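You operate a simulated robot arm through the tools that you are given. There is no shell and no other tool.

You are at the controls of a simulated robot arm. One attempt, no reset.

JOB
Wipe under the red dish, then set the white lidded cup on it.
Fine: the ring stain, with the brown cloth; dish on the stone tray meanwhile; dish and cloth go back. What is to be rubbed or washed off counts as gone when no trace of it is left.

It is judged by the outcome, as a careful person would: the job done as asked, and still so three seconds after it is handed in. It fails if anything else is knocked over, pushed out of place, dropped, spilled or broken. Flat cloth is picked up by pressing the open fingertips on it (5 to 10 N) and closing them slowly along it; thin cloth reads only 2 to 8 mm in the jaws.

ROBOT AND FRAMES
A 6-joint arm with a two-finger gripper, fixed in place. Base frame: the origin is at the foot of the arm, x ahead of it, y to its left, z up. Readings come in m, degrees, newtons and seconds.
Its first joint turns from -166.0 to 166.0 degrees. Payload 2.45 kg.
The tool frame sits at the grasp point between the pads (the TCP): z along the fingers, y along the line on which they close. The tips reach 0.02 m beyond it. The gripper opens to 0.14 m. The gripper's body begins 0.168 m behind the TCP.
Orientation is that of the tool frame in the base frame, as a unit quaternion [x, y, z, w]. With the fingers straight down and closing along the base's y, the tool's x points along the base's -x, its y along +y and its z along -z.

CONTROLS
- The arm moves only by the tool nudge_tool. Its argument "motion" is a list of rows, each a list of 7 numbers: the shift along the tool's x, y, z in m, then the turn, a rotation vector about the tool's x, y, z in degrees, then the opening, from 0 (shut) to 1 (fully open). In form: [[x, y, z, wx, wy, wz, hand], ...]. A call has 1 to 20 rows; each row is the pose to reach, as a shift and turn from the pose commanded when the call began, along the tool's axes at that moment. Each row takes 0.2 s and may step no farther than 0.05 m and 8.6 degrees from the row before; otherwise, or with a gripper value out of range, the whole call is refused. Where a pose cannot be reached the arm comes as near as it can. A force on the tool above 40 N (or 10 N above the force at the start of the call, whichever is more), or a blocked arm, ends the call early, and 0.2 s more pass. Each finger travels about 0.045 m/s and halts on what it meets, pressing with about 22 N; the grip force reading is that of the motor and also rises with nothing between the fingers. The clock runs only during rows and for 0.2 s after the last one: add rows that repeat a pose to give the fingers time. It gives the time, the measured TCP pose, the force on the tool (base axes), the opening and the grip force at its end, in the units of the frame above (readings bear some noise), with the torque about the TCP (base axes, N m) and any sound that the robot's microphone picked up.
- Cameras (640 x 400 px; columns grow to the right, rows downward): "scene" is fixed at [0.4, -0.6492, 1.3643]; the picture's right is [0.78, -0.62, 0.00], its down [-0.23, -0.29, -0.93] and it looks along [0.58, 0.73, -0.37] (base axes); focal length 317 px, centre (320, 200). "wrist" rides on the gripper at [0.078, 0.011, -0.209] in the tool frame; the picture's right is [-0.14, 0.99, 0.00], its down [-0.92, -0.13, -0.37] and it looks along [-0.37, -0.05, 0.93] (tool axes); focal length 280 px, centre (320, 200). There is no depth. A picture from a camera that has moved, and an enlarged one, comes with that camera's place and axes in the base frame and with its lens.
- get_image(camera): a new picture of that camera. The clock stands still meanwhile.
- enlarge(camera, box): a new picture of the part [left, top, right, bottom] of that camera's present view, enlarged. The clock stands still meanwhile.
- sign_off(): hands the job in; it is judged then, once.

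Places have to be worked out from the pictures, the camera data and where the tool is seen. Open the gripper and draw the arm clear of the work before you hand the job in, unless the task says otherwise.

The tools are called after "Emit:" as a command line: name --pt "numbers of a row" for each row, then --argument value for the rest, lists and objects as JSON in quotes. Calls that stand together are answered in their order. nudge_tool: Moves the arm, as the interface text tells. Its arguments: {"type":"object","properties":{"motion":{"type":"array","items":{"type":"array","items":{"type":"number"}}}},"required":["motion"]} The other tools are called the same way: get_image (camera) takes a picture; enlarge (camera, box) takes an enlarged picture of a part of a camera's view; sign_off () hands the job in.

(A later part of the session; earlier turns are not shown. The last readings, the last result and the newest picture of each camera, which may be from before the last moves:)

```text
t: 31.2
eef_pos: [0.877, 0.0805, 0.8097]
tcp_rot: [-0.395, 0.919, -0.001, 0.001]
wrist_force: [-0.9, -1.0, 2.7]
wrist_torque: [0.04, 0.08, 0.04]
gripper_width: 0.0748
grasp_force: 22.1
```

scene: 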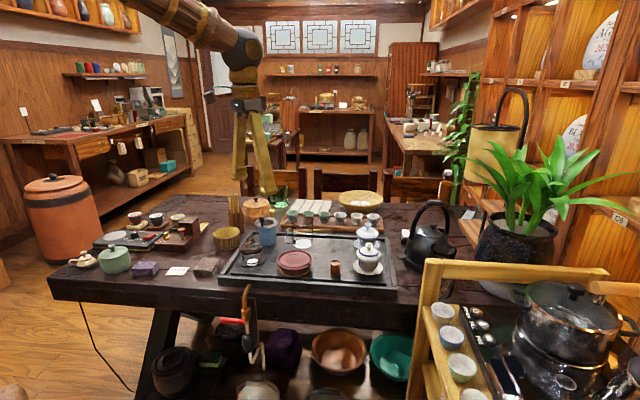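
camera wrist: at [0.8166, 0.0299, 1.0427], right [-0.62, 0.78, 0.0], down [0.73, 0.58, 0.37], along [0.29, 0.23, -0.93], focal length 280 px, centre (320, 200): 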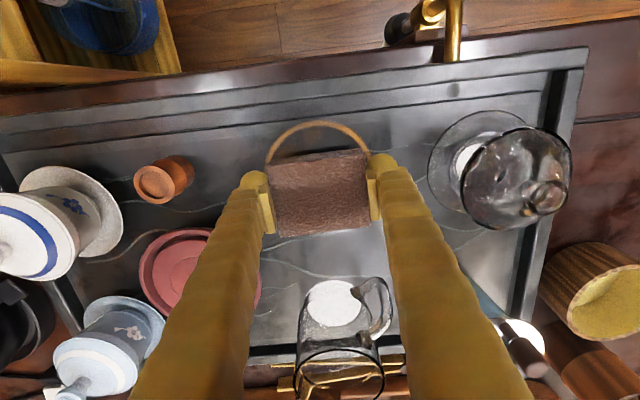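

Contact at 2.7 N. I press 0.3 mm more for a gentle wiping force.

Emit:
nudge_tool --pt "0 0 0.0002 0 0 0 0.4" --pt "0 0 0.0003 0 0 0 0.4" --pt "0 0 0.0003 0 0 0 0.4"

```text
t: 32.0
eef_pos: [0.8765, 0.0797, 0.8111]
tcp_rot: [-0.394, 0.919, -0.001, 0.0]
wrist_force: [-0.9, 0.0, 6.7]
wrist_torque: [0.03, 0.07, 0.01]
gripper_width: 0.0749
grasp_force: 21.8
```

Pressing at about 7 N. I wipe one elliptical loop over the ring, staying clear of the dish, jar and tray rim.

Emit:
nudge_tool --pt "0.0135 0 0.0003 0 0 0 0.4" --pt "0.027 0 0.0003 0 0 0 0.4" --pt "0.0234 0.01 0.0003 0 0 0 0.4" --pt "0.0135 0.0173 0.0003 0 0 0 0.4" --pt "0 0.02 0.0003 0 0 0 0.4" --pt "-0.0135 0.0173 0.0003 0 0 0 0.4" --pt "-0.0234 0.01 0.0003 0 0 0 0.4" --pt "-0.027 0 0.0003 0 0 0 0.4" --pt "-0.0234 -0.01 0.0003 0 0 0 0.4" --pt "-0.0135 -0.0173 0.0003 0 0 0 0.4" --pt "0 -0.02 0.0003 0 0 0 0.4" --pt "0.0135 -0.0173 0.0003 0 0 0 0.4" --pt "0.0234 -0.01 0.0003 0 0 0 0.4" --pt "0.027 0 0.0003 0 0 0 0.4" --pt "0.0135 0 0.0003 0 0 0 0.4" --pt "0 0 0.0003 0 0 0 0.4"

Emit:
enlarge --camera "scene" --box '[250, 220, 350, 290]'

Emit:
get_image --camera "wrist"

```text
t: 35.4
eef_pos: [0.8752, 0.0789, 0.8086]
tcp_rot: [-0.395, 0.919, -0.001, -0.001]
wrist_force: [-6.7, -7.4, 18.1]
wrist_torque: [-0.08, 0.14, 0.01]
gripper_width: 0.0748
grasp_force: 21.9
```

```text
5.71 times, centred on (300, 255) of scene
camera zoom: at [0.4, -0.6492, 1.3643], right [0.78, -0.62, 0.0], down [-0.23, -0.29, -0.93], along [0.58, 0.73, -0.37], focal length 1810 px, centre (434, -114)
```

zoom: 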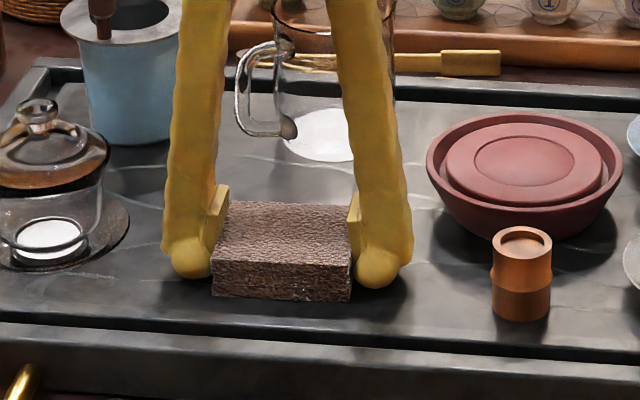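

```text
taken
camera wrist: at [0.8149, 0.0299, 1.0182], right [-0.62, 0.78, 0.0], down [0.73, 0.58, 0.37], along [0.29, 0.23, -0.93], focal length 280 px, centre (320, 200)
```

wrist: 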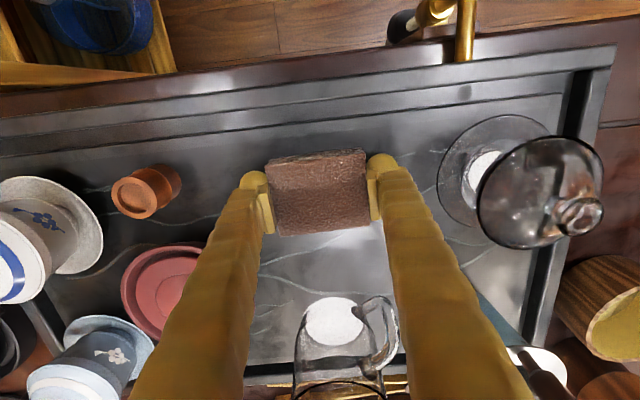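

The visible ring has already gone. I ease the pressure slightly and make one more loop in the other direction, then lift to inspect.

Emit:
nudge_tool --pt "0 0 -0.0004 0 0 0 0.4" --pt "-0.0135 0 -0.0004 0 0 0 0.4" --pt "-0.027 0 -0.0004 0 0 0 0.4" --pt "-0.0234 0.01 -0.0004 0 0 0 0.4" --pt "-0.0135 0.0173 -0.0004 0 0 0 0.4" --pt "0 0.021 -0.0004 0 0 0 0.4" --pt "0.0135 0.0173 -0.0004 0 0 0 0.4" --pt "0.0234 0.01 -0.0004 0 0 0 0.4" --pt "0.027 0 -0.0004 0 0 0 0.4" --pt "0.0234 -0.01 -0.0004 0 0 0 0.4" --pt "0.0135 -0.0173 -0.0004 0 0 0 0.4" --pt "0 -0.021 -0.0004 0 0 0 0.4" --pt "-0.0135 -0.0173 -0.0004 0 0 0 0.4" --pt "-0.0135 0 -0.0004 0 0 0 0.4" --pt "0 0 -0.0004 0 0 0 0.4"

Emit:
nudge_tool --pt "0 0 -0.005 0 0 0 0.4" --pt "0 0 -0.03 0 0 0 0.4" --pt "0.02 0 -0.07 0 0 0 0.4" --pt "0.06 0 -0.1 0 0 0 0.4" --pt "0.1 0 -0.12 0 0 0 0.4"

Emit:
enlarge --camera "scene" --box '[250, 220, 350, 290]'

Emit:
get_image --camera "wrist"

```text
t: 38.6
eef_pos: [0.8772, 0.0782, 0.809]
tcp_rot: [-0.395, 0.919, 0.0, 0.0]
wrist_force: [0.5, -0.6, -0.2]
wrist_torque: [-0.01, -0.01, 0.0]
gripper_width: 0.0751
grasp_force: 22.0
```

```text
t: 39.8
eef_pos: [0.8068, 0.0075, 0.9292]
tcp_rot: [-0.396, 0.918, 0.0, 0.0]
wrist_force: [0.3, -0.6, -0.3]
wrist_torque: [0.02, 0.0, 0.03]
gripper_width: 0.0749
grasp_force: 21.5
```

```text
5.71 times, centred on (300, 255) of scene
camera zoom: at [0.4, -0.6492, 1.3643], right [0.78, -0.62, 0.0], down [-0.23, -0.29, -0.93], along [0.58, 0.73, -0.37], focal length 1810 px, centre (434, -114)
```

zoom: 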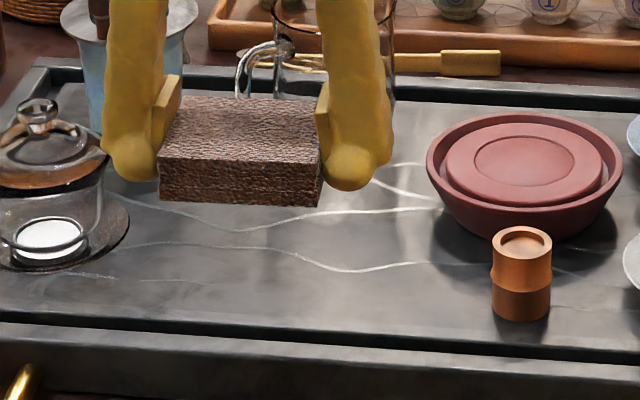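

```text
taken
camera wrist: at [0.7468, -0.0423, 1.1392], right [-0.62, 0.78, 0.0], down [0.73, 0.58, 0.37], along [0.29, 0.23, -0.93], focal length 280 px, centre (320, 200)
```

wrist: 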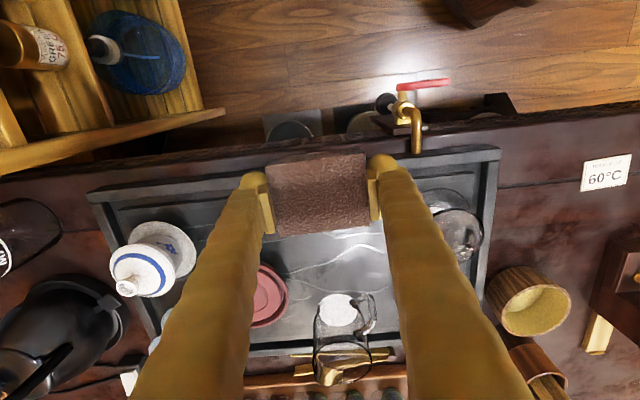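

The whole ring area is uncovered here and looks clean. I check with a high enlargement for any faint trace.

Emit:
enlarge --camera "scene" --box '[275, 252, 325, 282]'

Emit:
enlarge --camera "wrist" --box '[260, 220, 400, 320]'

```text
12.80 times, centred on (300, 267) of scene
camera zoom: at [0.4, -0.6492, 1.3643], right [0.78, -0.62, 0.0], down [-0.23, -0.29, -0.93], along [0.58, 0.73, -0.37], focal length 4055 px, centre (576, -658)
```

zoom: 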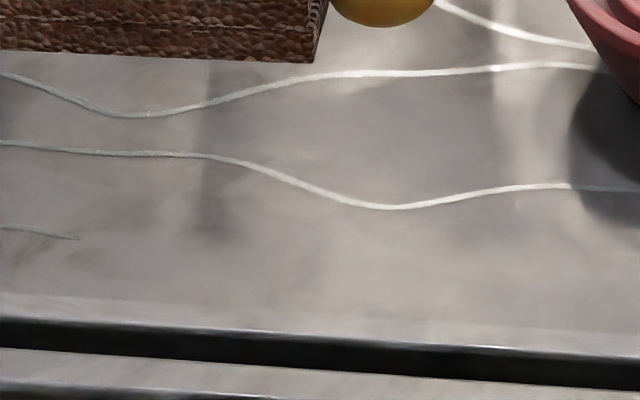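

```text
4.00 times, centred on (330, 270) of wrist
camera zoom: at [0.7468, -0.0423, 1.1392], right [-0.62, 0.78, 0.0], down [0.73, 0.58, 0.37], along [0.29, 0.23, -0.93], focal length 1122 px, centre (280, -80)
```

zoom: 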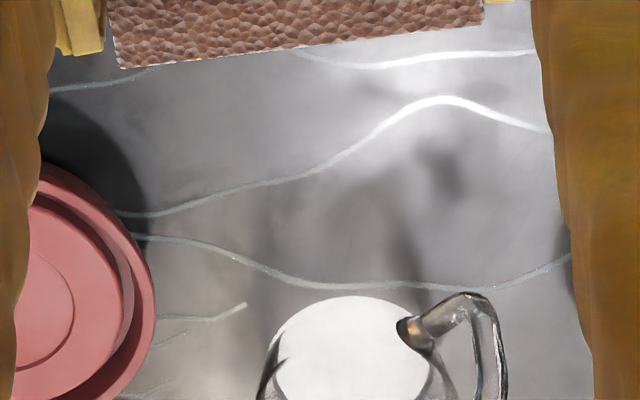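

The stain is gone, leaving only the marble veins. I carry the cloth back over its original place, undoing the 90° yaw.

Emit:
nudge_tool --pt "-0.005 0.015 -0.02 0 0 8.1 0.4" --pt "-0.015 0.04 -0.03 0 0 16.3 0.4" --pt "-0.025 0.07 -0.03 0 0 24.5 0.4" --pt "-0.035 0.1 -0.03 0 0 32.7 0.4" --pt "-0.045 0.13 -0.03 0 0 40.9 0.4" --pt "-0.055 0.16 -0.03 0 0 49.1 0.4" --pt "-0.066 0.19 -0.03 0 0 57.3 0.4" --pt "-0.076 0.22 -0.02 0 0 65.5 0.4" --pt "-0.086 0.25 0 0 0 73.7 0.4" --pt "-0.096 0.275 0.03 0 0 81.9 0.4" --pt "-0.1013 0.293 0.07 0 0 90 0.4" --pt "-0.1013 0.293 0.09 0 0 90 0.4"

Emit:
get_image --camera "wrist"

Emit:
enlarge --camera "scene" --box '[160, 210, 270, 290]'

```text
t: 42.4
eef_pos: [0.6634, 0.2846, 0.8409]
tcp_rot: [0.37, 0.929, 0.001, 0.0]
wrist_force: [0.6, 0.5, -0.5]
wrist_torque: [0.0, 0.02, 0.0]
gripper_width: 0.0749
grasp_force: 22.3
```

```text
taken
camera wrist: at [0.6143, 0.3451, 1.0501], right [0.78, 0.62, 0.0], down [0.58, -0.73, 0.37], along [0.23, -0.29, -0.93], focal length 280 px, centre (320, 200)
```

wrist: 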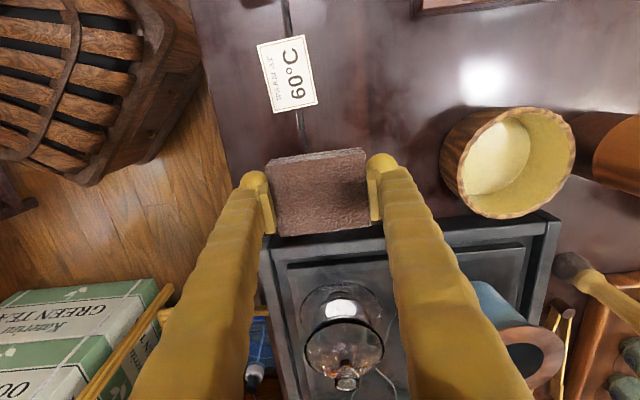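

```text
5.00 times, centred on (215, 250) of scene
camera zoom: at [0.4, -0.6492, 1.3643], right [0.78, -0.62, 0.0], down [-0.23, -0.29, -0.93], along [0.58, 0.73, -0.37], focal length 1584 px, centre (845, -50)
```

zoom: 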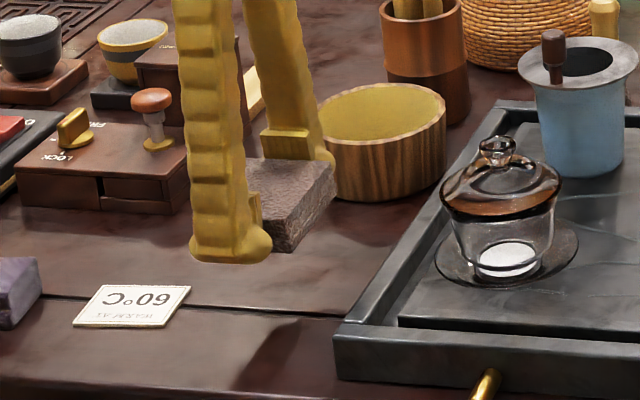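

On position. I lower to just above the table.

Emit:
nudge_tool --pt "0 0 0.025 0 0 0 0.4" --pt "0 0 0.045 0 0 0 0.4" --pt "0 0 0.054 0 0 0 0.4" --pt "0 0 0.058 0 0 0 0.4" --pt "0 0 0.059 0 0 0 0.4"

```text
t: 43.6
eef_pos: [0.6647, 0.2817, 0.7806]
tcp_rot: [0.37, 0.929, 0.0, 0.0]
wrist_force: [0.7, 0.6, -0.6]
wrist_torque: [-0.02, 0.0, 0.0]
gripper_width: 0.0749
grasp_force: 21.8
```

Emit:
nudge_tool --pt "0 0 0.0005 0 0 0 0.4" --pt "0 0 0.001 0 0 0 0.4" --pt "0 0 0.0015 0 0 0 0.4"

```text
t: 44.4
eef_pos: [0.665, 0.2827, 0.7795]
tcp_rot: [0.371, 0.929, 0.0, 0.0]
wrist_force: [0.6, 0.2, -0.4]
wrist_torque: [-0.02, 0.0, 0.01]
gripper_width: 0.0749
grasp_force: 22.0
```

Not touching yet; I keep easing down in half-millimetre steps until contact.

Emit:
nudge_tool --pt "0 0 0.0005 0 0 0 0.4" --pt "0 0 0.001 0 0 0 0.4"

Emit:
enlarge --camera "scene" --box '[190, 240, 250, 280]'

```text
t: 45.0
eef_pos: [0.6644, 0.2828, 0.779]
tcp_rot: [0.369, 0.929, 0.0, 0.0]
wrist_force: [1.5, 0.0, 4.5]
wrist_torque: [0.05, 0.04, 0.01]
gripper_width: 0.0745
grasp_force: 21.7
```

```text
10.00 times, centred on (220, 260) of scene
camera zoom: at [0.4, -0.6492, 1.3643], right [0.78, -0.62, 0.0], down [-0.23, -0.29, -0.93], along [0.58, 0.73, -0.37], focal length 3168 px, centre (1320, -400)
```

zoom: 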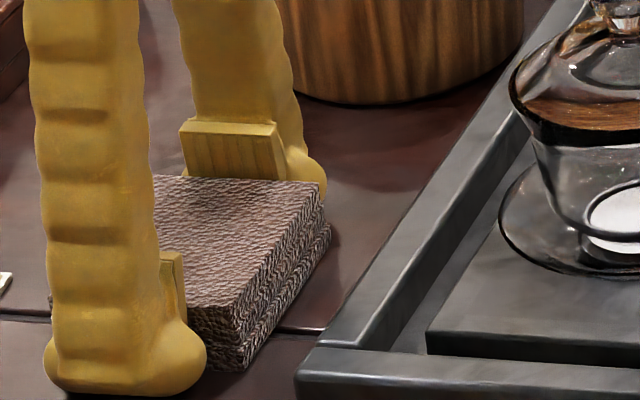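

The pad is resting on the table (4.5 N). I open the jaws to release it, then rise straight up.

Emit:
nudge_tool --pt "0 0 0 0 0 0 0.5" --pt "0 0 0 0 0 0 0.6" --pt "0 0 0 0 0 0 0.7" --pt "0 0 0 0 0 0 0.75" --pt "0 0 0 0 0 0 0.75"

Emit:
nudge_tool --pt "0 0 -0.005 0 0 0 0.75" --pt "0 0 -0.025 0 0 0 0.75" --pt "0 0 -0.06 0 0 0 0.75" --pt "0 0 -0.1 0 0 0 0.75" --pt "0 0 -0.14 0 0 0 0.75" --pt "0 0 -0.18 0 0 0 0.75"

Emit:
get_image --camera "wrist"

Emit:
enlarge --camera "scene" --box '[170, 230, 260, 290]'

```text
t: 46.2
eef_pos: [0.6635, 0.2833, 0.7789]
tcp_rot: [0.37, 0.929, -0.001, 0.0]
wrist_force: [-0.1, 0.0, 0.2]
wrist_torque: [-0.01, 0.01, 0.0]
gripper_width: 0.105
grasp_force: 0.1
```

```text
t: 47.6
eef_pos: [0.6624, 0.2803, 0.9566]
tcp_rot: [0.37, 0.929, 0.0, 0.0]
wrist_force: [1.1, 0.2, -0.2]
wrist_torque: [-0.03, 0.06, 0.01]
gripper_width: 0.1049
grasp_force: 0.1
```

```text
taken
camera wrist: at [0.6148, 0.3425, 1.1671], right [0.78, 0.62, 0.0], down [0.58, -0.73, 0.37], along [0.23, -0.29, -0.93], focal length 280 px, centre (320, 200)
```

wrist: 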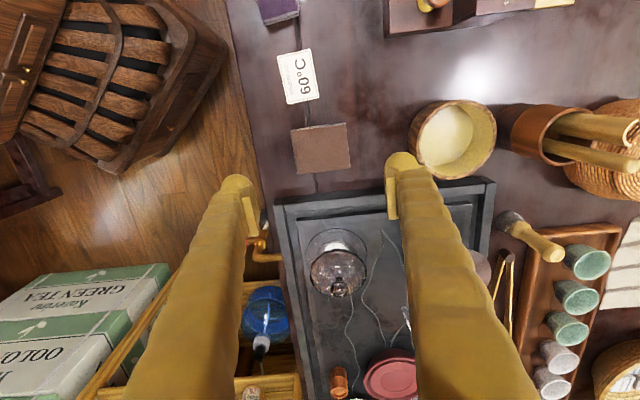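

```text
6.67 times, centred on (215, 260) of scene
camera zoom: at [0.4, -0.6492, 1.3643], right [0.78, -0.62, 0.0], down [-0.23, -0.29, -0.93], along [0.58, 0.73, -0.37], focal length 2112 px, centre (1020, -200)
```

zoom: 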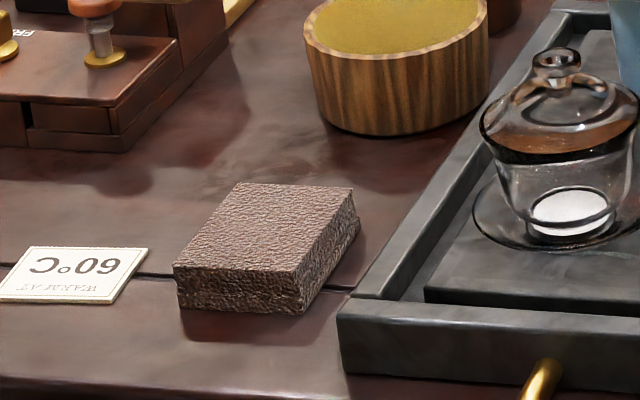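

The cloth is back within about 2 mm of its original place. Now I return toward the dish, undoing the yaw first.

Emit:
nudge_tool --pt "-0.02 0 -0.005 0 0 -7.25 0.8" --pt "-0.04 0.0005 -0.01 0 0 -14.5 0.9" --pt "-0.06 0.001 -0.015 0 0 -21.75 1" --pt "-0.08 0.001 -0.02 0 0 -29 1" --pt "-0.1 0.0015 -0.02 0 0 -36.25 1" --pt "-0.1181 0.0019 -0.02 0 0 -43.5 1" --pt "-0.1181 0.0019 -0.02 0 0 -43.5 1"

```text
t: 49.2
eef_pos: [0.7509, 0.2026, 0.9789]
tcp_rot: [-0.001, 1.0, -0.001, 0.0]
wrist_force: [-0.6, -0.1, -0.7]
wrist_torque: [0.01, -0.02, 0.0]
gripper_width: 0.1403
grasp_force: 0.0
```

Yaw is back to zero. I move above the dish, tilting 20° outward again.

Emit:
nudge_tool --pt "-0.0336 -0.0191 0.002 0 -2.5 0 0.96" --pt "-0.0672 -0.0383 0.005 0 -5 0 0.96" --pt "-0.1007 -0.0574 0.01 0 -7.5 0 0.96" --pt "-0.1343 -0.0765 0.015 0 -10 0 0.96" --pt "-0.1679 -0.0957 0.02 0 -12.5 0 0.96" --pt "-0.2015 -0.1148 0.025 0 -15 0 0.96" --pt "-0.235 -0.134 0.03 0 -17.5 0 0.96" --pt "-0.2686 -0.1531 0.032 0 -20 0 0.96" --pt "-0.2686 -0.1531 0.032 0 -20 0 0.96"

Emit:
get_image --camera "wrist"

```text
t: 51.2
eef_pos: [1.0203, 0.0495, 0.9456]
tcp_rot: [-0.001, 0.985, 0.0, 0.174]
wrist_force: [0.1, -0.2, -1.1]
wrist_torque: [-0.02, -0.02, -0.02]
gripper_width: 0.1344
grasp_force: 0.1
```

```text
taken
camera wrist: at [0.8749, 0.0605, 1.1161], right [0.13, 0.99, 0.05], down [0.74, -0.13, 0.66], along [0.66, -0.05, -0.75], focal length 280 px, centre (320, 200)
```

wrist: 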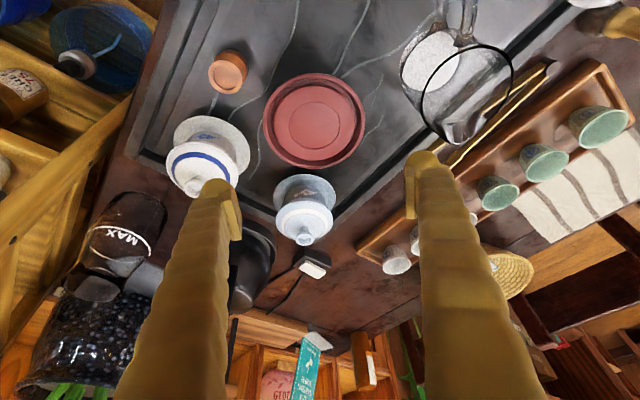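

Aligned over the dish again. I descend vertically to the same grasp height.

Emit:
nudge_tool --pt "0.0137 0 0.0376 0 0 0 0.96" --pt "0.0274 0 0.0752 0 0 0 0.96" --pt "0.0359 0 0.0987 0 0 0 0.96" --pt "0.0403 0 0.1109 0 0 0 0.96" --pt "0.0424 0 0.1165 0 0 0 0.96" --pt "0.0434 0 0.1193 0 0 0 0.96"

Emit:
get_image --camera "wrist"

Emit:
enlarge --camera "scene" --box '[300, 200, 400, 280]'

```text
t: 52.6
eef_pos: [1.021, 0.0499, 0.8185]
tcp_rot: [0.0, 0.985, 0.0, 0.173]
wrist_force: [-0.4, 0.4, 0.2]
wrist_torque: [0.01, 0.01, 0.0]
gripper_width: 0.1345
grasp_force: 0.0
```

```text
taken
camera wrist: at [0.877, 0.06, 0.9894], right [0.13, 0.99, 0.05], down [0.74, -0.13, 0.66], along [0.66, -0.05, -0.75], focal length 280 px, centre (320, 200)
```

wrist: 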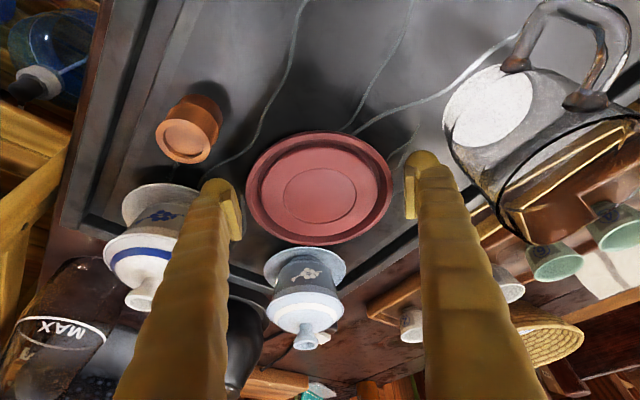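

```text
5.00 times, centred on (350, 240) of scene
camera zoom: at [0.4, -0.6492, 1.3643], right [0.78, -0.62, 0.0], down [-0.23, -0.29, -0.93], along [0.58, 0.73, -0.37], focal length 1584 px, centre (170, 0)
```

zoom: 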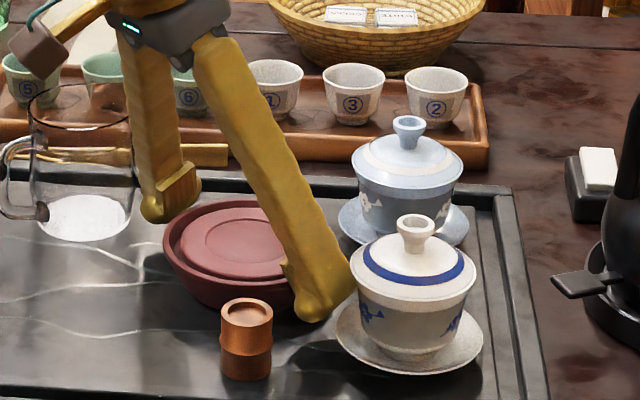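

The dish sits about 1.5 mm nearer in hand than before, so I correct that and close.

Emit:
nudge_tool --pt "0.0017 0 0 0 0 0 0.96" --pt "0.0017 0 0 0 0 0 0.9" --pt "0.0017 0 0 0 0 0 0.83" --pt "0.0017 0 0 0 0 0 0.76" --pt "0.0017 0 0 0 0 0 0.7" --pt "0.0017 0 0 0 0 0 0.65" --pt "0.0017 0 0 0 0 0 0.65"

Emit:
nudge_tool --pt "-0.0017 0 -0.0047 0 0 0 0.65" --pt "-0.0051 0 -0.0141 0 0 0 0.65" --pt "-0.0103 0 -0.0282 0 0 0 0.65" --pt "-0.0154 0 -0.0423 0 0 0 0.65" --pt "-0.0205 0 -0.0564 0 0 0 0.65"

Emit:
get_image --camera "wrist"

```text
t: 54.2
eef_pos: [1.0197, 0.0498, 0.8183]
tcp_rot: [0.0, 0.985, 0.0, 0.174]
wrist_force: [-1.1, -2.1, -0.2]
wrist_torque: [0.11, 0.03, 0.03]
gripper_width: 0.1153
grasp_force: 21.9
```

```text
t: 55.4
eef_pos: [1.0199, 0.0509, 0.8789]
tcp_rot: [0.0, 0.985, 0.0, 0.174]
wrist_force: [-0.1, 1.5, -3.7]
wrist_torque: [0.0, 0.0, -0.01]
gripper_width: 0.1155
grasp_force: 21.7
```

```text
taken
camera wrist: at [0.8745, 0.0605, 1.0491], right [0.13, 0.99, 0.05], down [0.74, -0.13, 0.66], along [0.66, -0.05, -0.75], focal length 280 px, centre (320, 200)
```

wrist: 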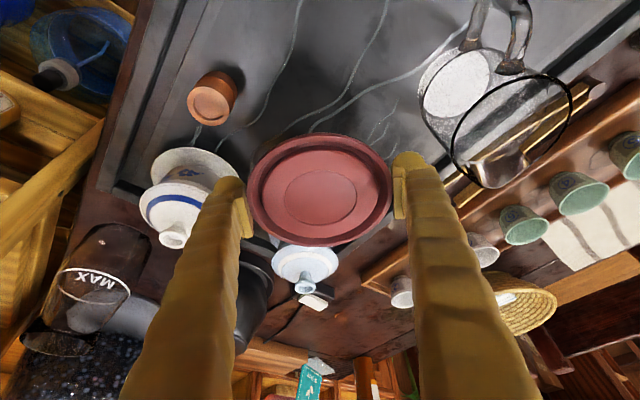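

The dish is lifted. I carry it level back over its original spot.

Emit:
nudge_tool --pt "0.0172 0.004 -0.0062 0 0 0 0.65" --pt "0.0412 0.009 -0.015 0 0 0 0.65" --pt "0.0652 0.0145 -0.0237 0 0 0 0.65" --pt "0.0892 0.0195 -0.0324 0 0 0 0.65" --pt "0.1132 0.025 -0.0412 0 0 0 0.65" --pt "0.1374 0.03 -0.05 0 0 0 0.65" --pt "0.1374 0.03 -0.05 0 0 0 0.65"

Emit:
nudge_tool --pt "0.0051 0 0.0141 0 0 0 0.65" --pt "0.0103 0 0.0282 0 0 0 0.65" --pt "0.0154 0 0.0423 0 0 0 0.65" --pt "0.0178 0 0.0489 0 0 0 0.65" --pt "0.0192 0 0.0526 0 0 0 0.65" --pt "0.0201 0 0.0552 0 0 0 0.65"

Emit:
enlarge --camera "scene" --box '[240, 205, 370, 295]'

```text
t: 57.0
eef_pos: [0.8726, 0.0784, 0.8777]
tcp_rot: [-0.002, 0.985, 0.001, 0.174]
wrist_force: [0.1, -0.7, -3.3]
wrist_torque: [-0.01, 0.0, 0.01]
gripper_width: 0.1155
grasp_force: 22.1
```

```text
t: 58.4
eef_pos: [0.8724, 0.0804, 0.82]
tcp_rot: [-0.001, 0.985, 0.0, 0.174]
wrist_force: [0.7, 0.4, -3.8]
wrist_torque: [-0.03, 0.02, -0.02]
gripper_width: 0.1154
grasp_force: 22.9
```

```text
4.44 times, centred on (305, 250) of scene
camera zoom: at [0.4, -0.6492, 1.3643], right [0.78, -0.62, 0.0], down [-0.23, -0.29, -0.93], along [0.58, 0.73, -0.37], focal length 1408 px, centre (387, -22)
```

zoom: 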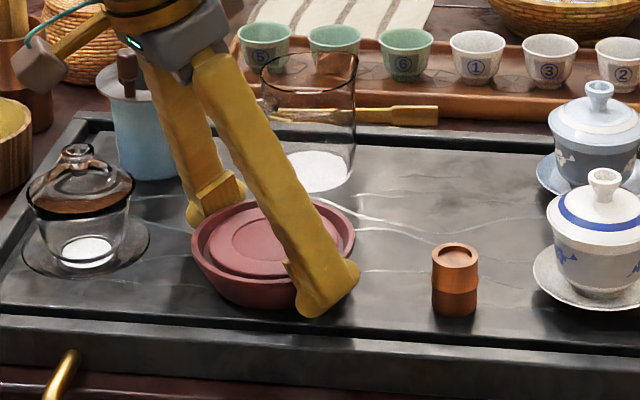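

Over the original spot with the weight still carried. I lower the last 2 mm in small steps.

Emit:
nudge_tool --pt "-0.0007 0 0.0012 0 0 0 0.65" --pt "-0.0005 0 0.0018 0 0 0 0.65" --pt "-0.0005 0 0.0018 0 0 0 0.65"

```text
t: 59.2
eef_pos: [0.8742, 0.0801, 0.8192]
tcp_rot: [0.0, 0.985, 0.0, 0.175]
wrist_force: [-6.2, 1.1, 11.1]
wrist_torque: [0.7, 0.26, 0.23]
gripper_width: 0.1153
grasp_force: 21.9
```

Contact (about 15 N over the weight). I ease up slightly and release.

Emit:
nudge_tool --pt "-0.0002 0 -0.0004 0 0 0 0.65" --pt "-0.0002 0 -0.0004 0 0 0 0.8" --pt "-0.0002 0 -0.0004 0 0 0 0.88" --pt "-0.0002 0 -0.0004 0 0 0 0.95" --pt "-0.0002 0 -0.0004 0 0 0 1" --pt "-0.0002 0 -0.0004 0 0 0 1"

Emit:
nudge_tool --pt "-0.0034 0 -0.0094 0 0 0 1" --pt "-0.0137 0 -0.0376 0 0 0 1" --pt "-0.0274 0 -0.0752 0 0 0 1" --pt "-0.0445 0 -0.1222 0 0 0 1"

Emit:
enlarge --camera "scene" --box '[265, 235, 345, 285]'

Emit:
get_image --camera "wrist"

```text
t: 60.6
eef_pos: [0.8743, 0.0788, 0.8183]
tcp_rot: [0.0, 0.985, 0.0, 0.174]
wrist_force: [-0.4, 0.7, -0.4]
wrist_torque: [-0.02, -0.01, 0.01]
gripper_width: 0.1399
grasp_force: 0.0
```

```text
t: 61.6
eef_pos: [0.8735, 0.0786, 0.9467]
tcp_rot: [0.0, 0.985, 0.0, 0.174]
wrist_force: [-0.3, 0.3, 0.1]
wrist_torque: [-0.03, -0.03, -0.02]
gripper_width: 0.1401
grasp_force: 0.1
```

```text
8.00 times, centred on (305, 260) of scene
camera zoom: at [0.4, -0.6492, 1.3643], right [0.78, -0.62, 0.0], down [-0.23, -0.29, -0.93], along [0.58, 0.73, -0.37], focal length 2534 px, centre (440, -280)
```

zoom: 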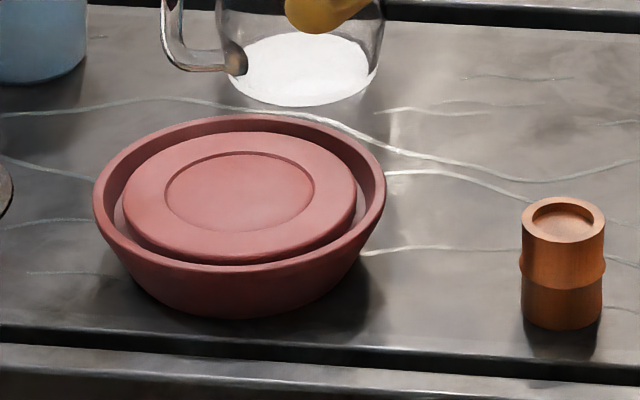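

```text
taken
camera wrist: at [0.7284, 0.0895, 1.1181], right [0.13, 0.99, 0.05], down [0.74, -0.13, 0.66], along [0.66, -0.05, -0.75], focal length 280 px, centre (320, 200)
```

wrist: 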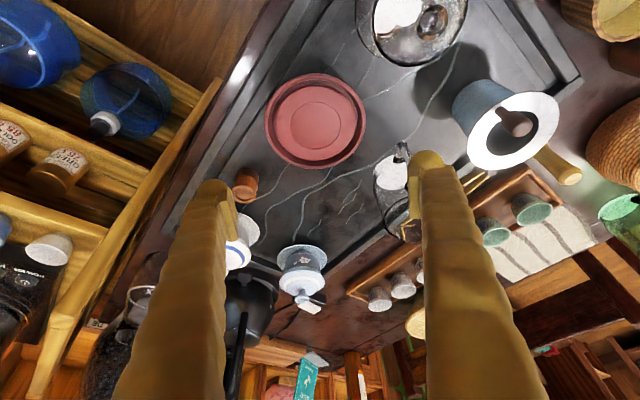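

The dish is back on its original spot, cleanly. Next I study the white lidded cup closely before grasping.

Emit:
enlarge --camera "scene" --box '[348, 238, 393, 280]'

Emit:
enlarge --camera "wrist" --box '[220, 190, 340, 320]'

```text
9.52 times, centred on (370, 259) of scene
camera zoom: at [0.4, -0.6492, 1.3643], right [0.78, -0.62, 0.0], down [-0.23, -0.29, -0.93], along [0.58, 0.73, -0.37], focal length 3017 px, centre (-161, -362)
```

zoom: 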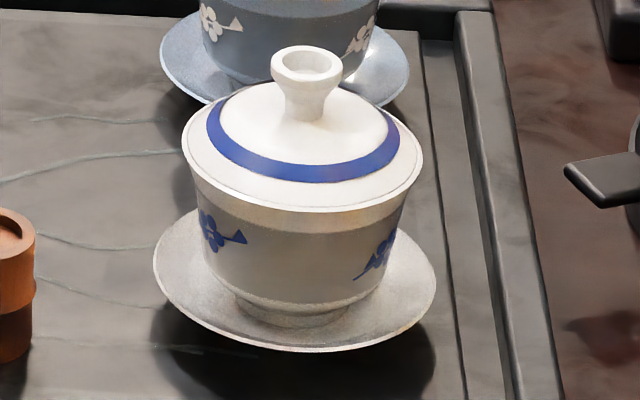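

```text
3.08 times, centred on (280, 255) of wrist
camera zoom: at [0.7284, 0.0895, 1.1181], right [0.13, 0.99, 0.05], down [0.74, -0.13, 0.66], along [0.66, -0.05, -0.75], focal length 863 px, centre (443, 31)
```

zoom: 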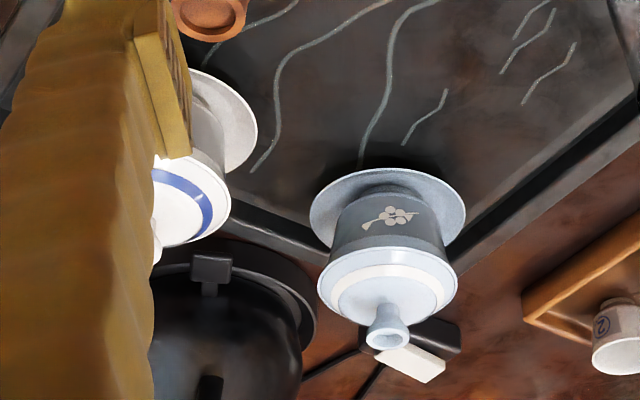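

The cup is white with a blue band: rim about 78 mm across at z ≈ 0.848, knob top about 0.885, axis near (1.044, -0.079), on a saucer. The lid nests inside the rim, so gripping at the rim holds the cup itself. I move above it.

Emit:
nudge_tool --pt "-0.0274 -0.0263 0.0077 0 0 0 0.95" --pt "-0.0549 -0.0525 0.0154 0 0 0 0.9" --pt "-0.0823 -0.0788 0.023 0 0 0 0.86" --pt "-0.1098 -0.1051 0.0307 0 0 0 0.86" --pt "-0.1372 -0.1313 0.0384 0 0 0 0.86" --pt "-0.1647 -0.1576 0.0461 0 0 0 0.86" --pt "-0.1647 -0.1576 0.0461 0 0 0 0.86"

Emit:
get_image --camera "wrist"

Emit:
enlarge --camera "scene" --box '[320, 190, 420, 290]'

```text
t: 63.2
eef_pos: [1.0431, -0.079, 0.9631]
tcp_rot: [-0.001, 0.985, 0.0, 0.174]
wrist_force: [0.4, 0.5, -0.4]
wrist_torque: [0.03, 0.03, 0.0]
gripper_width: 0.1203
grasp_force: 0.2
```

```text
taken
camera wrist: at [0.8982, -0.0677, 1.1332], right [0.13, 0.99, 0.05], down [0.74, -0.13, 0.66], along [0.66, -0.05, -0.75], focal length 280 px, centre (320, 200)
```

wrist: 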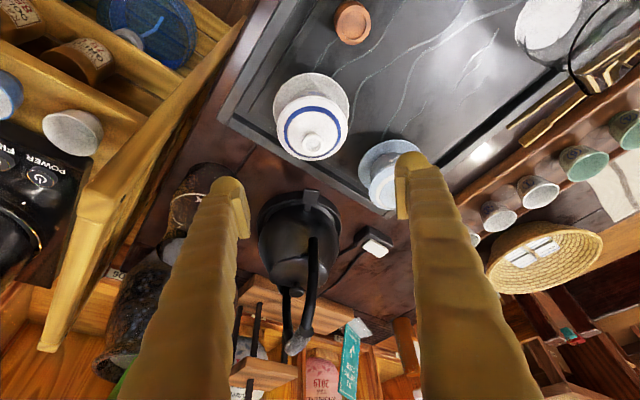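

```text
4.00 times, centred on (370, 240) of scene
camera zoom: at [0.4, -0.6492, 1.3643], right [0.78, -0.62, 0.0], down [-0.23, -0.29, -0.93], along [0.58, 0.73, -0.37], focal length 1267 px, centre (120, 40)
```

zoom: 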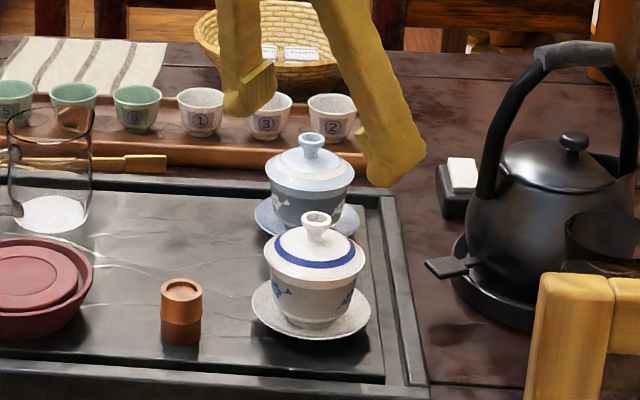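

The wrist view puts the cup axis at (1.0445, -0.080), matching my estimate. I lower to straddle the lid and check clearances.

Emit:
nudge_tool --pt "0.0095 -0.001 0.0275 0 0 0 0.86" --pt "0.0195 -0.001 0.055 0 0 0 0.86" --pt "0.0292 -0.001 0.083 0 0 0 0.86"

Emit:
get_image --camera "wrist"

Emit:
enlarge --camera "scene" --box '[330, 210, 410, 290]'

```text
t: 64.0
eef_pos: [1.0459, -0.0764, 0.8745]
tcp_rot: [0.0, 0.985, 0.001, 0.175]
wrist_force: [0.5, -0.6, 0.7]
wrist_torque: [0.02, 0.06, 0.0]
gripper_width: 0.1204
grasp_force: 0.0
```

```text
taken
camera wrist: at [0.9014, -0.0667, 1.0449], right [0.13, 0.99, 0.05], down [0.74, -0.13, 0.66], along [0.66, -0.05, -0.75], focal length 280 px, centre (320, 200)
```

wrist: 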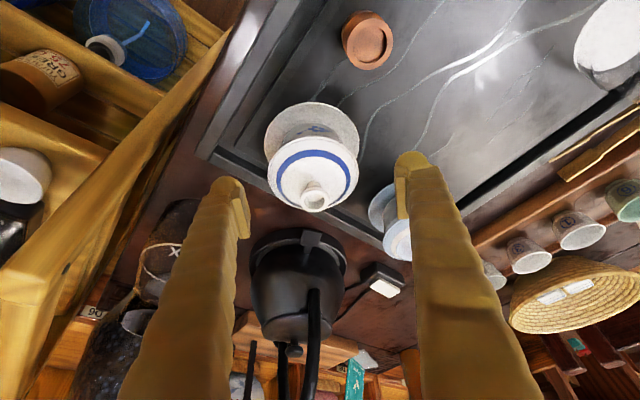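

```text
5.00 times, centred on (370, 250) of scene
camera zoom: at [0.4, -0.6492, 1.3643], right [0.78, -0.62, 0.0], down [-0.23, -0.29, -0.93], along [0.58, 0.73, -0.37], focal length 1584 px, centre (70, -50)
```

zoom: 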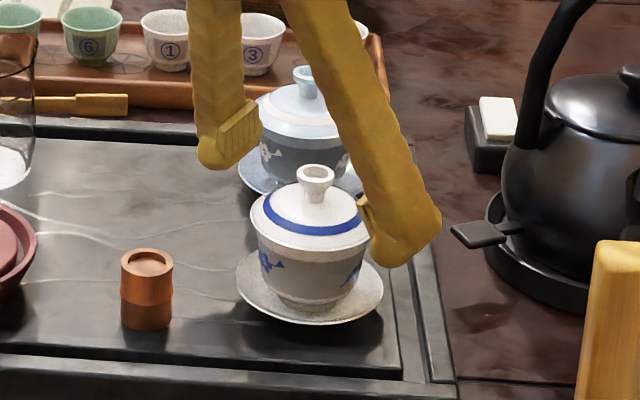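

The cup is about 3–4 mm to −y of the jaw centre; I correct this while lowering to the grasp height of z ≈ 0.836.

Emit:
nudge_tool --pt "0.003 -0.0035 0.008 0 0 0 0.86" --pt "0.007 -0.0035 0.018 0 0 0 0.86" --pt "0.01 -0.0035 0.028 0 0 0 0.86" --pt "0.0132 -0.0035 0.0362 0 0 0 0.86"

Emit:
get_image --camera "wrist"

Emit:
enlarge --camera "scene" --box '[330, 220, 410, 290]'

```text
t: 65.0
eef_pos: [1.0457, -0.0814, 0.8376]
tcp_rot: [0.0, 0.985, 0.0, 0.174]
wrist_force: [0.3, 0.3, 0.0]
wrist_torque: [-0.03, -0.02, 0.01]
gripper_width: 0.1204
grasp_force: 0.1
```

```text
taken
camera wrist: at [0.9014, -0.072, 1.0072], right [0.13, 0.99, 0.05], down [0.74, -0.13, 0.66], along [0.66, -0.05, -0.75], focal length 280 px, centre (320, 200)
```

wrist: 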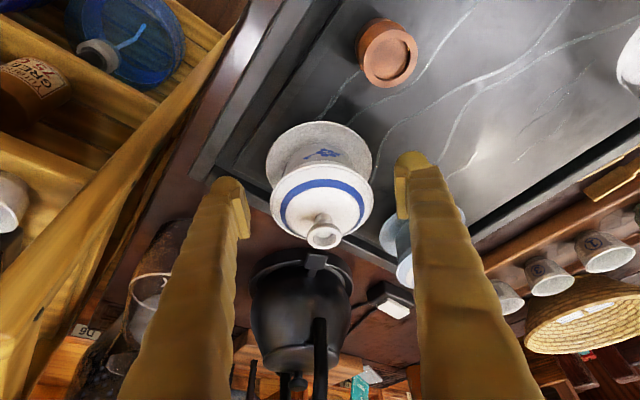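

```text
5.71 times, centred on (370, 255) of scene
camera zoom: at [0.4, -0.6492, 1.3643], right [0.78, -0.62, 0.0], down [-0.23, -0.29, -0.93], along [0.58, 0.73, -0.37], focal length 1810 px, centre (34, -114)
```

zoom: 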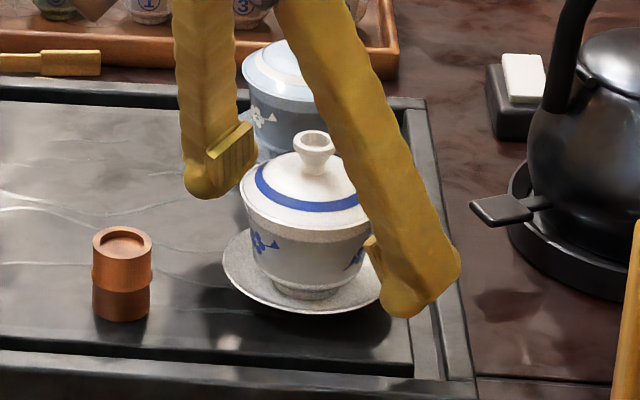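

The cup is centred between the jaws with the pads near rim height. I lower 4 mm more for a better bite under the lip, then close slowly.

Emit:
nudge_tool --pt "0.0007 0 0.0019 0 0 0 0.86" --pt "0.0014 0 0.0038 0 0 0 0.86" --pt "0.0014 0 0.0038 0 0 0 0.8" --pt "0.0014 0 0.0038 0 0 0 0.74" --pt "0.0014 0 0.0038 0 0 0 0.68" --pt "0.0014 0 0.0038 0 0 0 0.63" --pt "0.0014 0 0.0038 0 0 0 0.58" --pt "0.0014 0 0.0038 0 0 0 0.54" --pt "0.0014 0 0.0038 0 0 0 0.5" --pt "0.0014 0 0.0038 0 0 0 0.46" --pt "0.0014 0 0.0038 0 0 0 0.42" --pt "0.0014 0 0.0038 0 0 0 0.42"

Emit:
get_image --camera "wrist"

Emit:
enlarge --camera "scene" --box '[330, 220, 410, 290]'

```text
t: 67.6
eef_pos: [1.0448, -0.0833, 0.8323]
tcp_rot: [0.0, 0.985, 0.0, 0.174]
wrist_force: [0.3, 0.4, 1.8]
wrist_torque: [-0.01, 0.0, -0.01]
gripper_width: 0.0804
grasp_force: 22.3
```

```text
taken
camera wrist: at [0.9011, -0.0722, 1.0028], right [0.13, 0.99, 0.05], down [0.74, -0.13, 0.66], along [0.66, -0.05, -0.75], focal length 280 px, centre (320, 200)
```

wrist: 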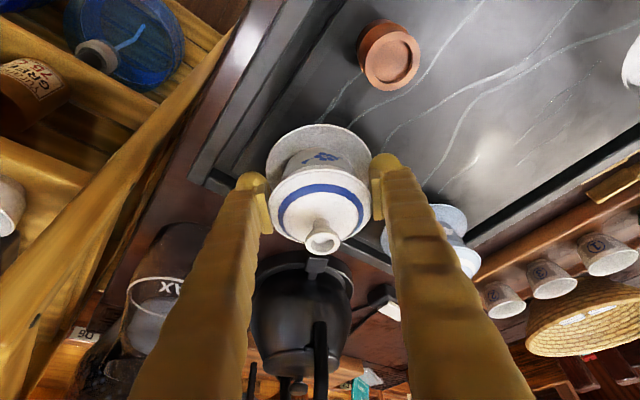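

```text
5.71 times, centred on (370, 255) of scene
camera zoom: at [0.4, -0.6492, 1.3643], right [0.78, -0.62, 0.0], down [-0.23, -0.29, -0.93], along [0.58, 0.73, -0.37], focal length 1810 px, centre (34, -114)
```

zoom: 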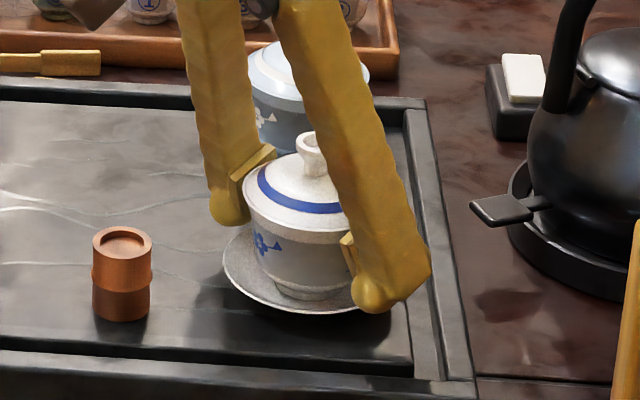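

Gripped at 80 mm, the rim diameter. I lift 1.5 cm slowly and check whether the cup, lid and saucer come together.

Emit:
nudge_tool --pt "-0.0007 0 -0.0019 0 0 0 0.42" --pt "-0.0017 0 -0.0047 0 0 0 0.42" --pt "-0.0034 0 -0.0094 0 0 0 0.42" --pt "-0.0051 0 -0.0141 0 0 0 0.42" --pt "-0.0051 0 -0.0141 0 0 0 0.42"

Emit:
get_image --camera "wrist"

Emit:
enlarge --camera "scene" --box '[330, 220, 410, 290]'

```text
t: 68.8
eef_pos: [1.046, -0.0817, 0.8458]
tcp_rot: [0.0, 0.985, -0.001, 0.173]
wrist_force: [-0.4, 0.7, -1.5]
wrist_torque: [-0.02, -0.03, -0.01]
gripper_width: 0.0804
grasp_force: 22.1
```

```text
taken
camera wrist: at [0.9012, -0.0719, 1.0168], right [0.13, 0.99, 0.05], down [0.74, -0.13, 0.66], along [0.66, -0.05, -0.75], focal length 280 px, centre (320, 200)
```

wrist: 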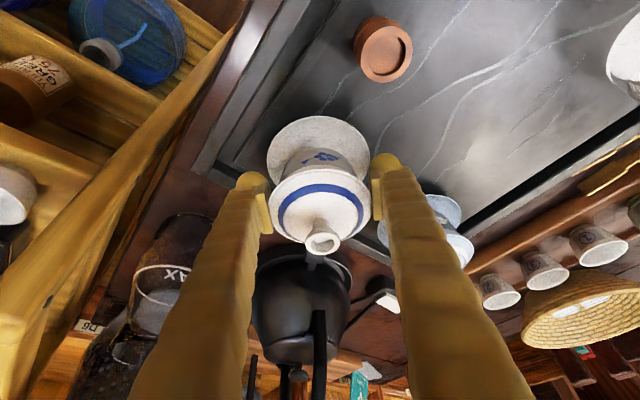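

```text
5.71 times, centred on (370, 255) of scene
camera zoom: at [0.4, -0.6492, 1.3643], right [0.78, -0.62, 0.0], down [-0.23, -0.29, -0.93], along [0.58, 0.73, -0.37], focal length 1810 px, centre (34, -114)
```

zoom: 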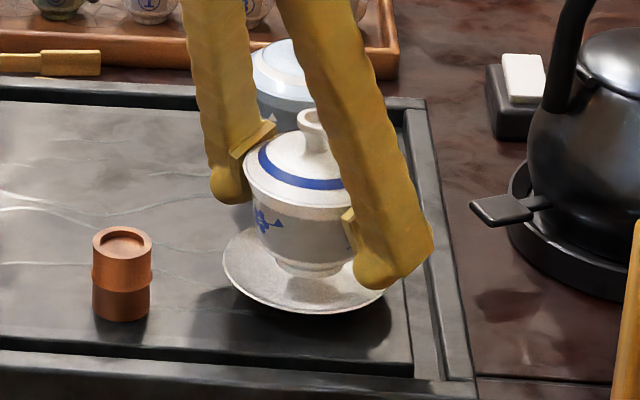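

The cup rises with its lid while the saucer stays on the tray, untouched. I lift further, then carry the cup smoothly over the dish.

Emit:
nudge_tool --pt "-0.0051 0 -0.0141 0 0 0 0.42" --pt "-0.0137 0 -0.0376 0 0 0 0.42" --pt "-0.0222 0 -0.0611 0 0 0 0.42" --pt "-0.0253 0 -0.0696 0 0 0 0.42"

Emit:
nudge_tool --pt "0.008 0.008 -0.003 0 0 0 0.42" --pt "0.024 0.0247 -0.0087 0 0 0 0.42" --pt "0.044 0.0453 -0.016 0 0 0 0.42" --pt "0.066 0.0679 -0.024 0 0 0 0.42" --pt "0.088 0.0905 -0.032 0 0 0 0.42" --pt "0.11 0.1132 -0.04 0 0 0 0.42" --pt "0.132 0.1358 -0.048 0 0 0 0.42" --pt "0.148 0.1522 -0.0538 0 0 0 0.42" --pt "0.157 0.1615 -0.0571 0 0 0 0.42" --pt "0.157 0.1615 -0.0571 0 0 0 0.42"

Emit:
get_image --camera "wrist"

Emit:
enlarge --camera "scene" --box '[250, 200, 350, 290]'

```text
t: 69.8
eef_pos: [1.0467, -0.0821, 0.9198]
tcp_rot: [0.0, 0.985, -0.001, 0.174]
wrist_force: [-0.3, -0.2, -1.6]
wrist_torque: [-0.04, -0.01, -0.01]
gripper_width: 0.0798
grasp_force: 22.0
```

```text
t: 72.0
eef_pos: [0.8775, 0.0799, 0.9214]
tcp_rot: [0.0, 0.985, 0.001, 0.173]
wrist_force: [-0.2, -0.3, -1.3]
wrist_torque: [0.01, 0.0, 0.0]
gripper_width: 0.0803
grasp_force: 22.5
```

```text
taken
camera wrist: at [0.7328, 0.0911, 1.0909], right [0.13, 0.99, 0.05], down [0.74, -0.13, 0.66], along [0.66, -0.05, -0.75], focal length 280 px, centre (320, 200)
```

wrist: 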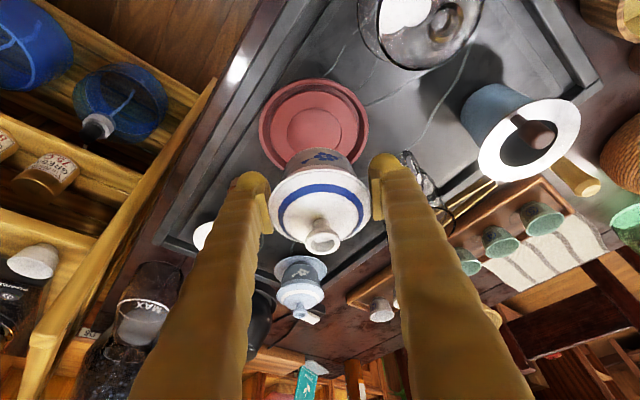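

```text
4.44 times, centred on (300, 245) of scene
camera zoom: at [0.4, -0.6492, 1.3643], right [0.78, -0.62, 0.0], down [-0.23, -0.29, -0.93], along [0.58, 0.73, -0.37], focal length 1408 px, centre (409, 0)
```

zoom: 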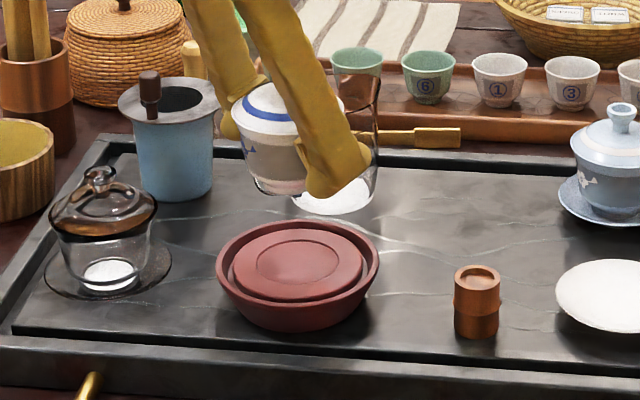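

The cup hangs above the dish; I enlarge to judge its alignment with the dish centre.

Emit:
enlarge --camera "scene" --box '[280, 210, 340, 280]'

Emit:
enlarge --camera "wrist" --box '[240, 70, 400, 270]'

```text
5.71 times, centred on (310, 245) of scene
camera zoom: at [0.4, -0.6492, 1.3643], right [0.78, -0.62, 0.0], down [-0.23, -0.29, -0.93], along [0.58, 0.73, -0.37], focal length 1810 px, centre (377, -57)
```

zoom: 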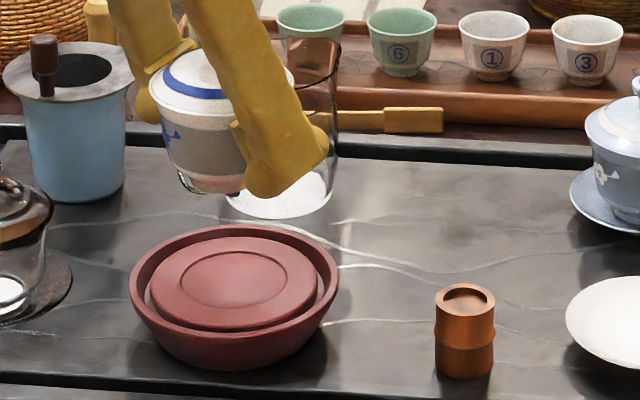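

```text
2.00 times, centred on (320, 170) of wrist
camera zoom: at [0.7328, 0.0911, 1.0909], right [0.13, 0.99, 0.05], down [0.74, -0.13, 0.66], along [0.66, -0.05, -0.75], focal length 561 px, centre (320, 260)
```

zoom: 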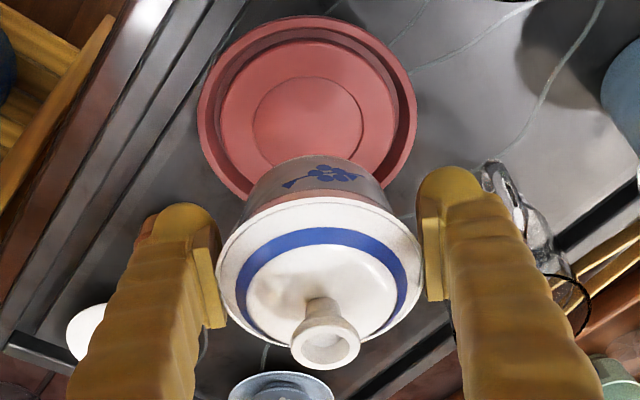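

The cup axis at about (0.876, 0.081) lines up with the dish centre at about (0.878, 0.0795). I lower toward the dish and look again.

Emit:
nudge_tool --pt "0.006 -0.001 0.018 0 0 0 0.42" --pt "0.0125 -0.001 0.0375 0 0 0 0.42" --pt "0.017 -0.001 0.0495 0 0 0 0.42" --pt "0.0188 -0.001 0.0545 0 0 0 0.42"

Emit:
enlarge --camera "scene" --box '[280, 210, 340, 280]'

```text
t: 73.0
eef_pos: [0.8796, 0.0782, 0.8626]
tcp_rot: [0.0, 0.985, -0.001, 0.175]
wrist_force: [-0.5, 0.2, -0.4]
wrist_torque: [0.0, -0.03, 0.01]
gripper_width: 0.0802
grasp_force: 22.0
```

```text
5.71 times, centred on (310, 245) of scene
camera zoom: at [0.4, -0.6492, 1.3643], right [0.78, -0.62, 0.0], down [-0.23, -0.29, -0.93], along [0.58, 0.73, -0.37], focal length 1810 px, centre (377, -57)
```

zoom: 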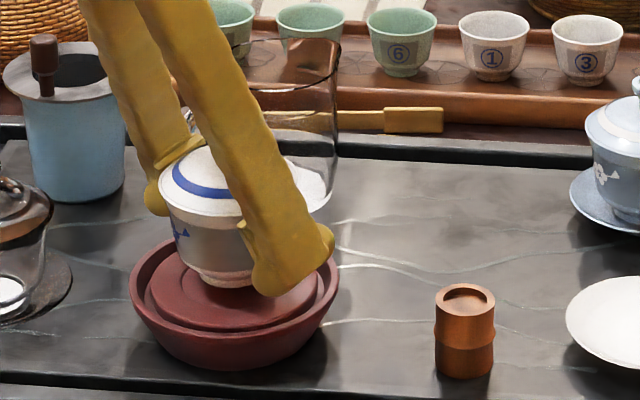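

The foot is centred just above the recess. I ease down in small steps, watching the force.

Emit:
nudge_tool --pt "0.0003 0 0.0009 0 0 0 0.42" --pt "0.0006 0 0.0018 0 0 0 0.42"

```text
t: 73.6
eef_pos: [0.8798, 0.0785, 0.86]
tcp_rot: [0.0, 0.985, 0.0, 0.174]
wrist_force: [-0.9, -0.1, -1.7]
wrist_torque: [0.0, -0.01, 0.0]
gripper_width: 0.0801
grasp_force: 22.3
```

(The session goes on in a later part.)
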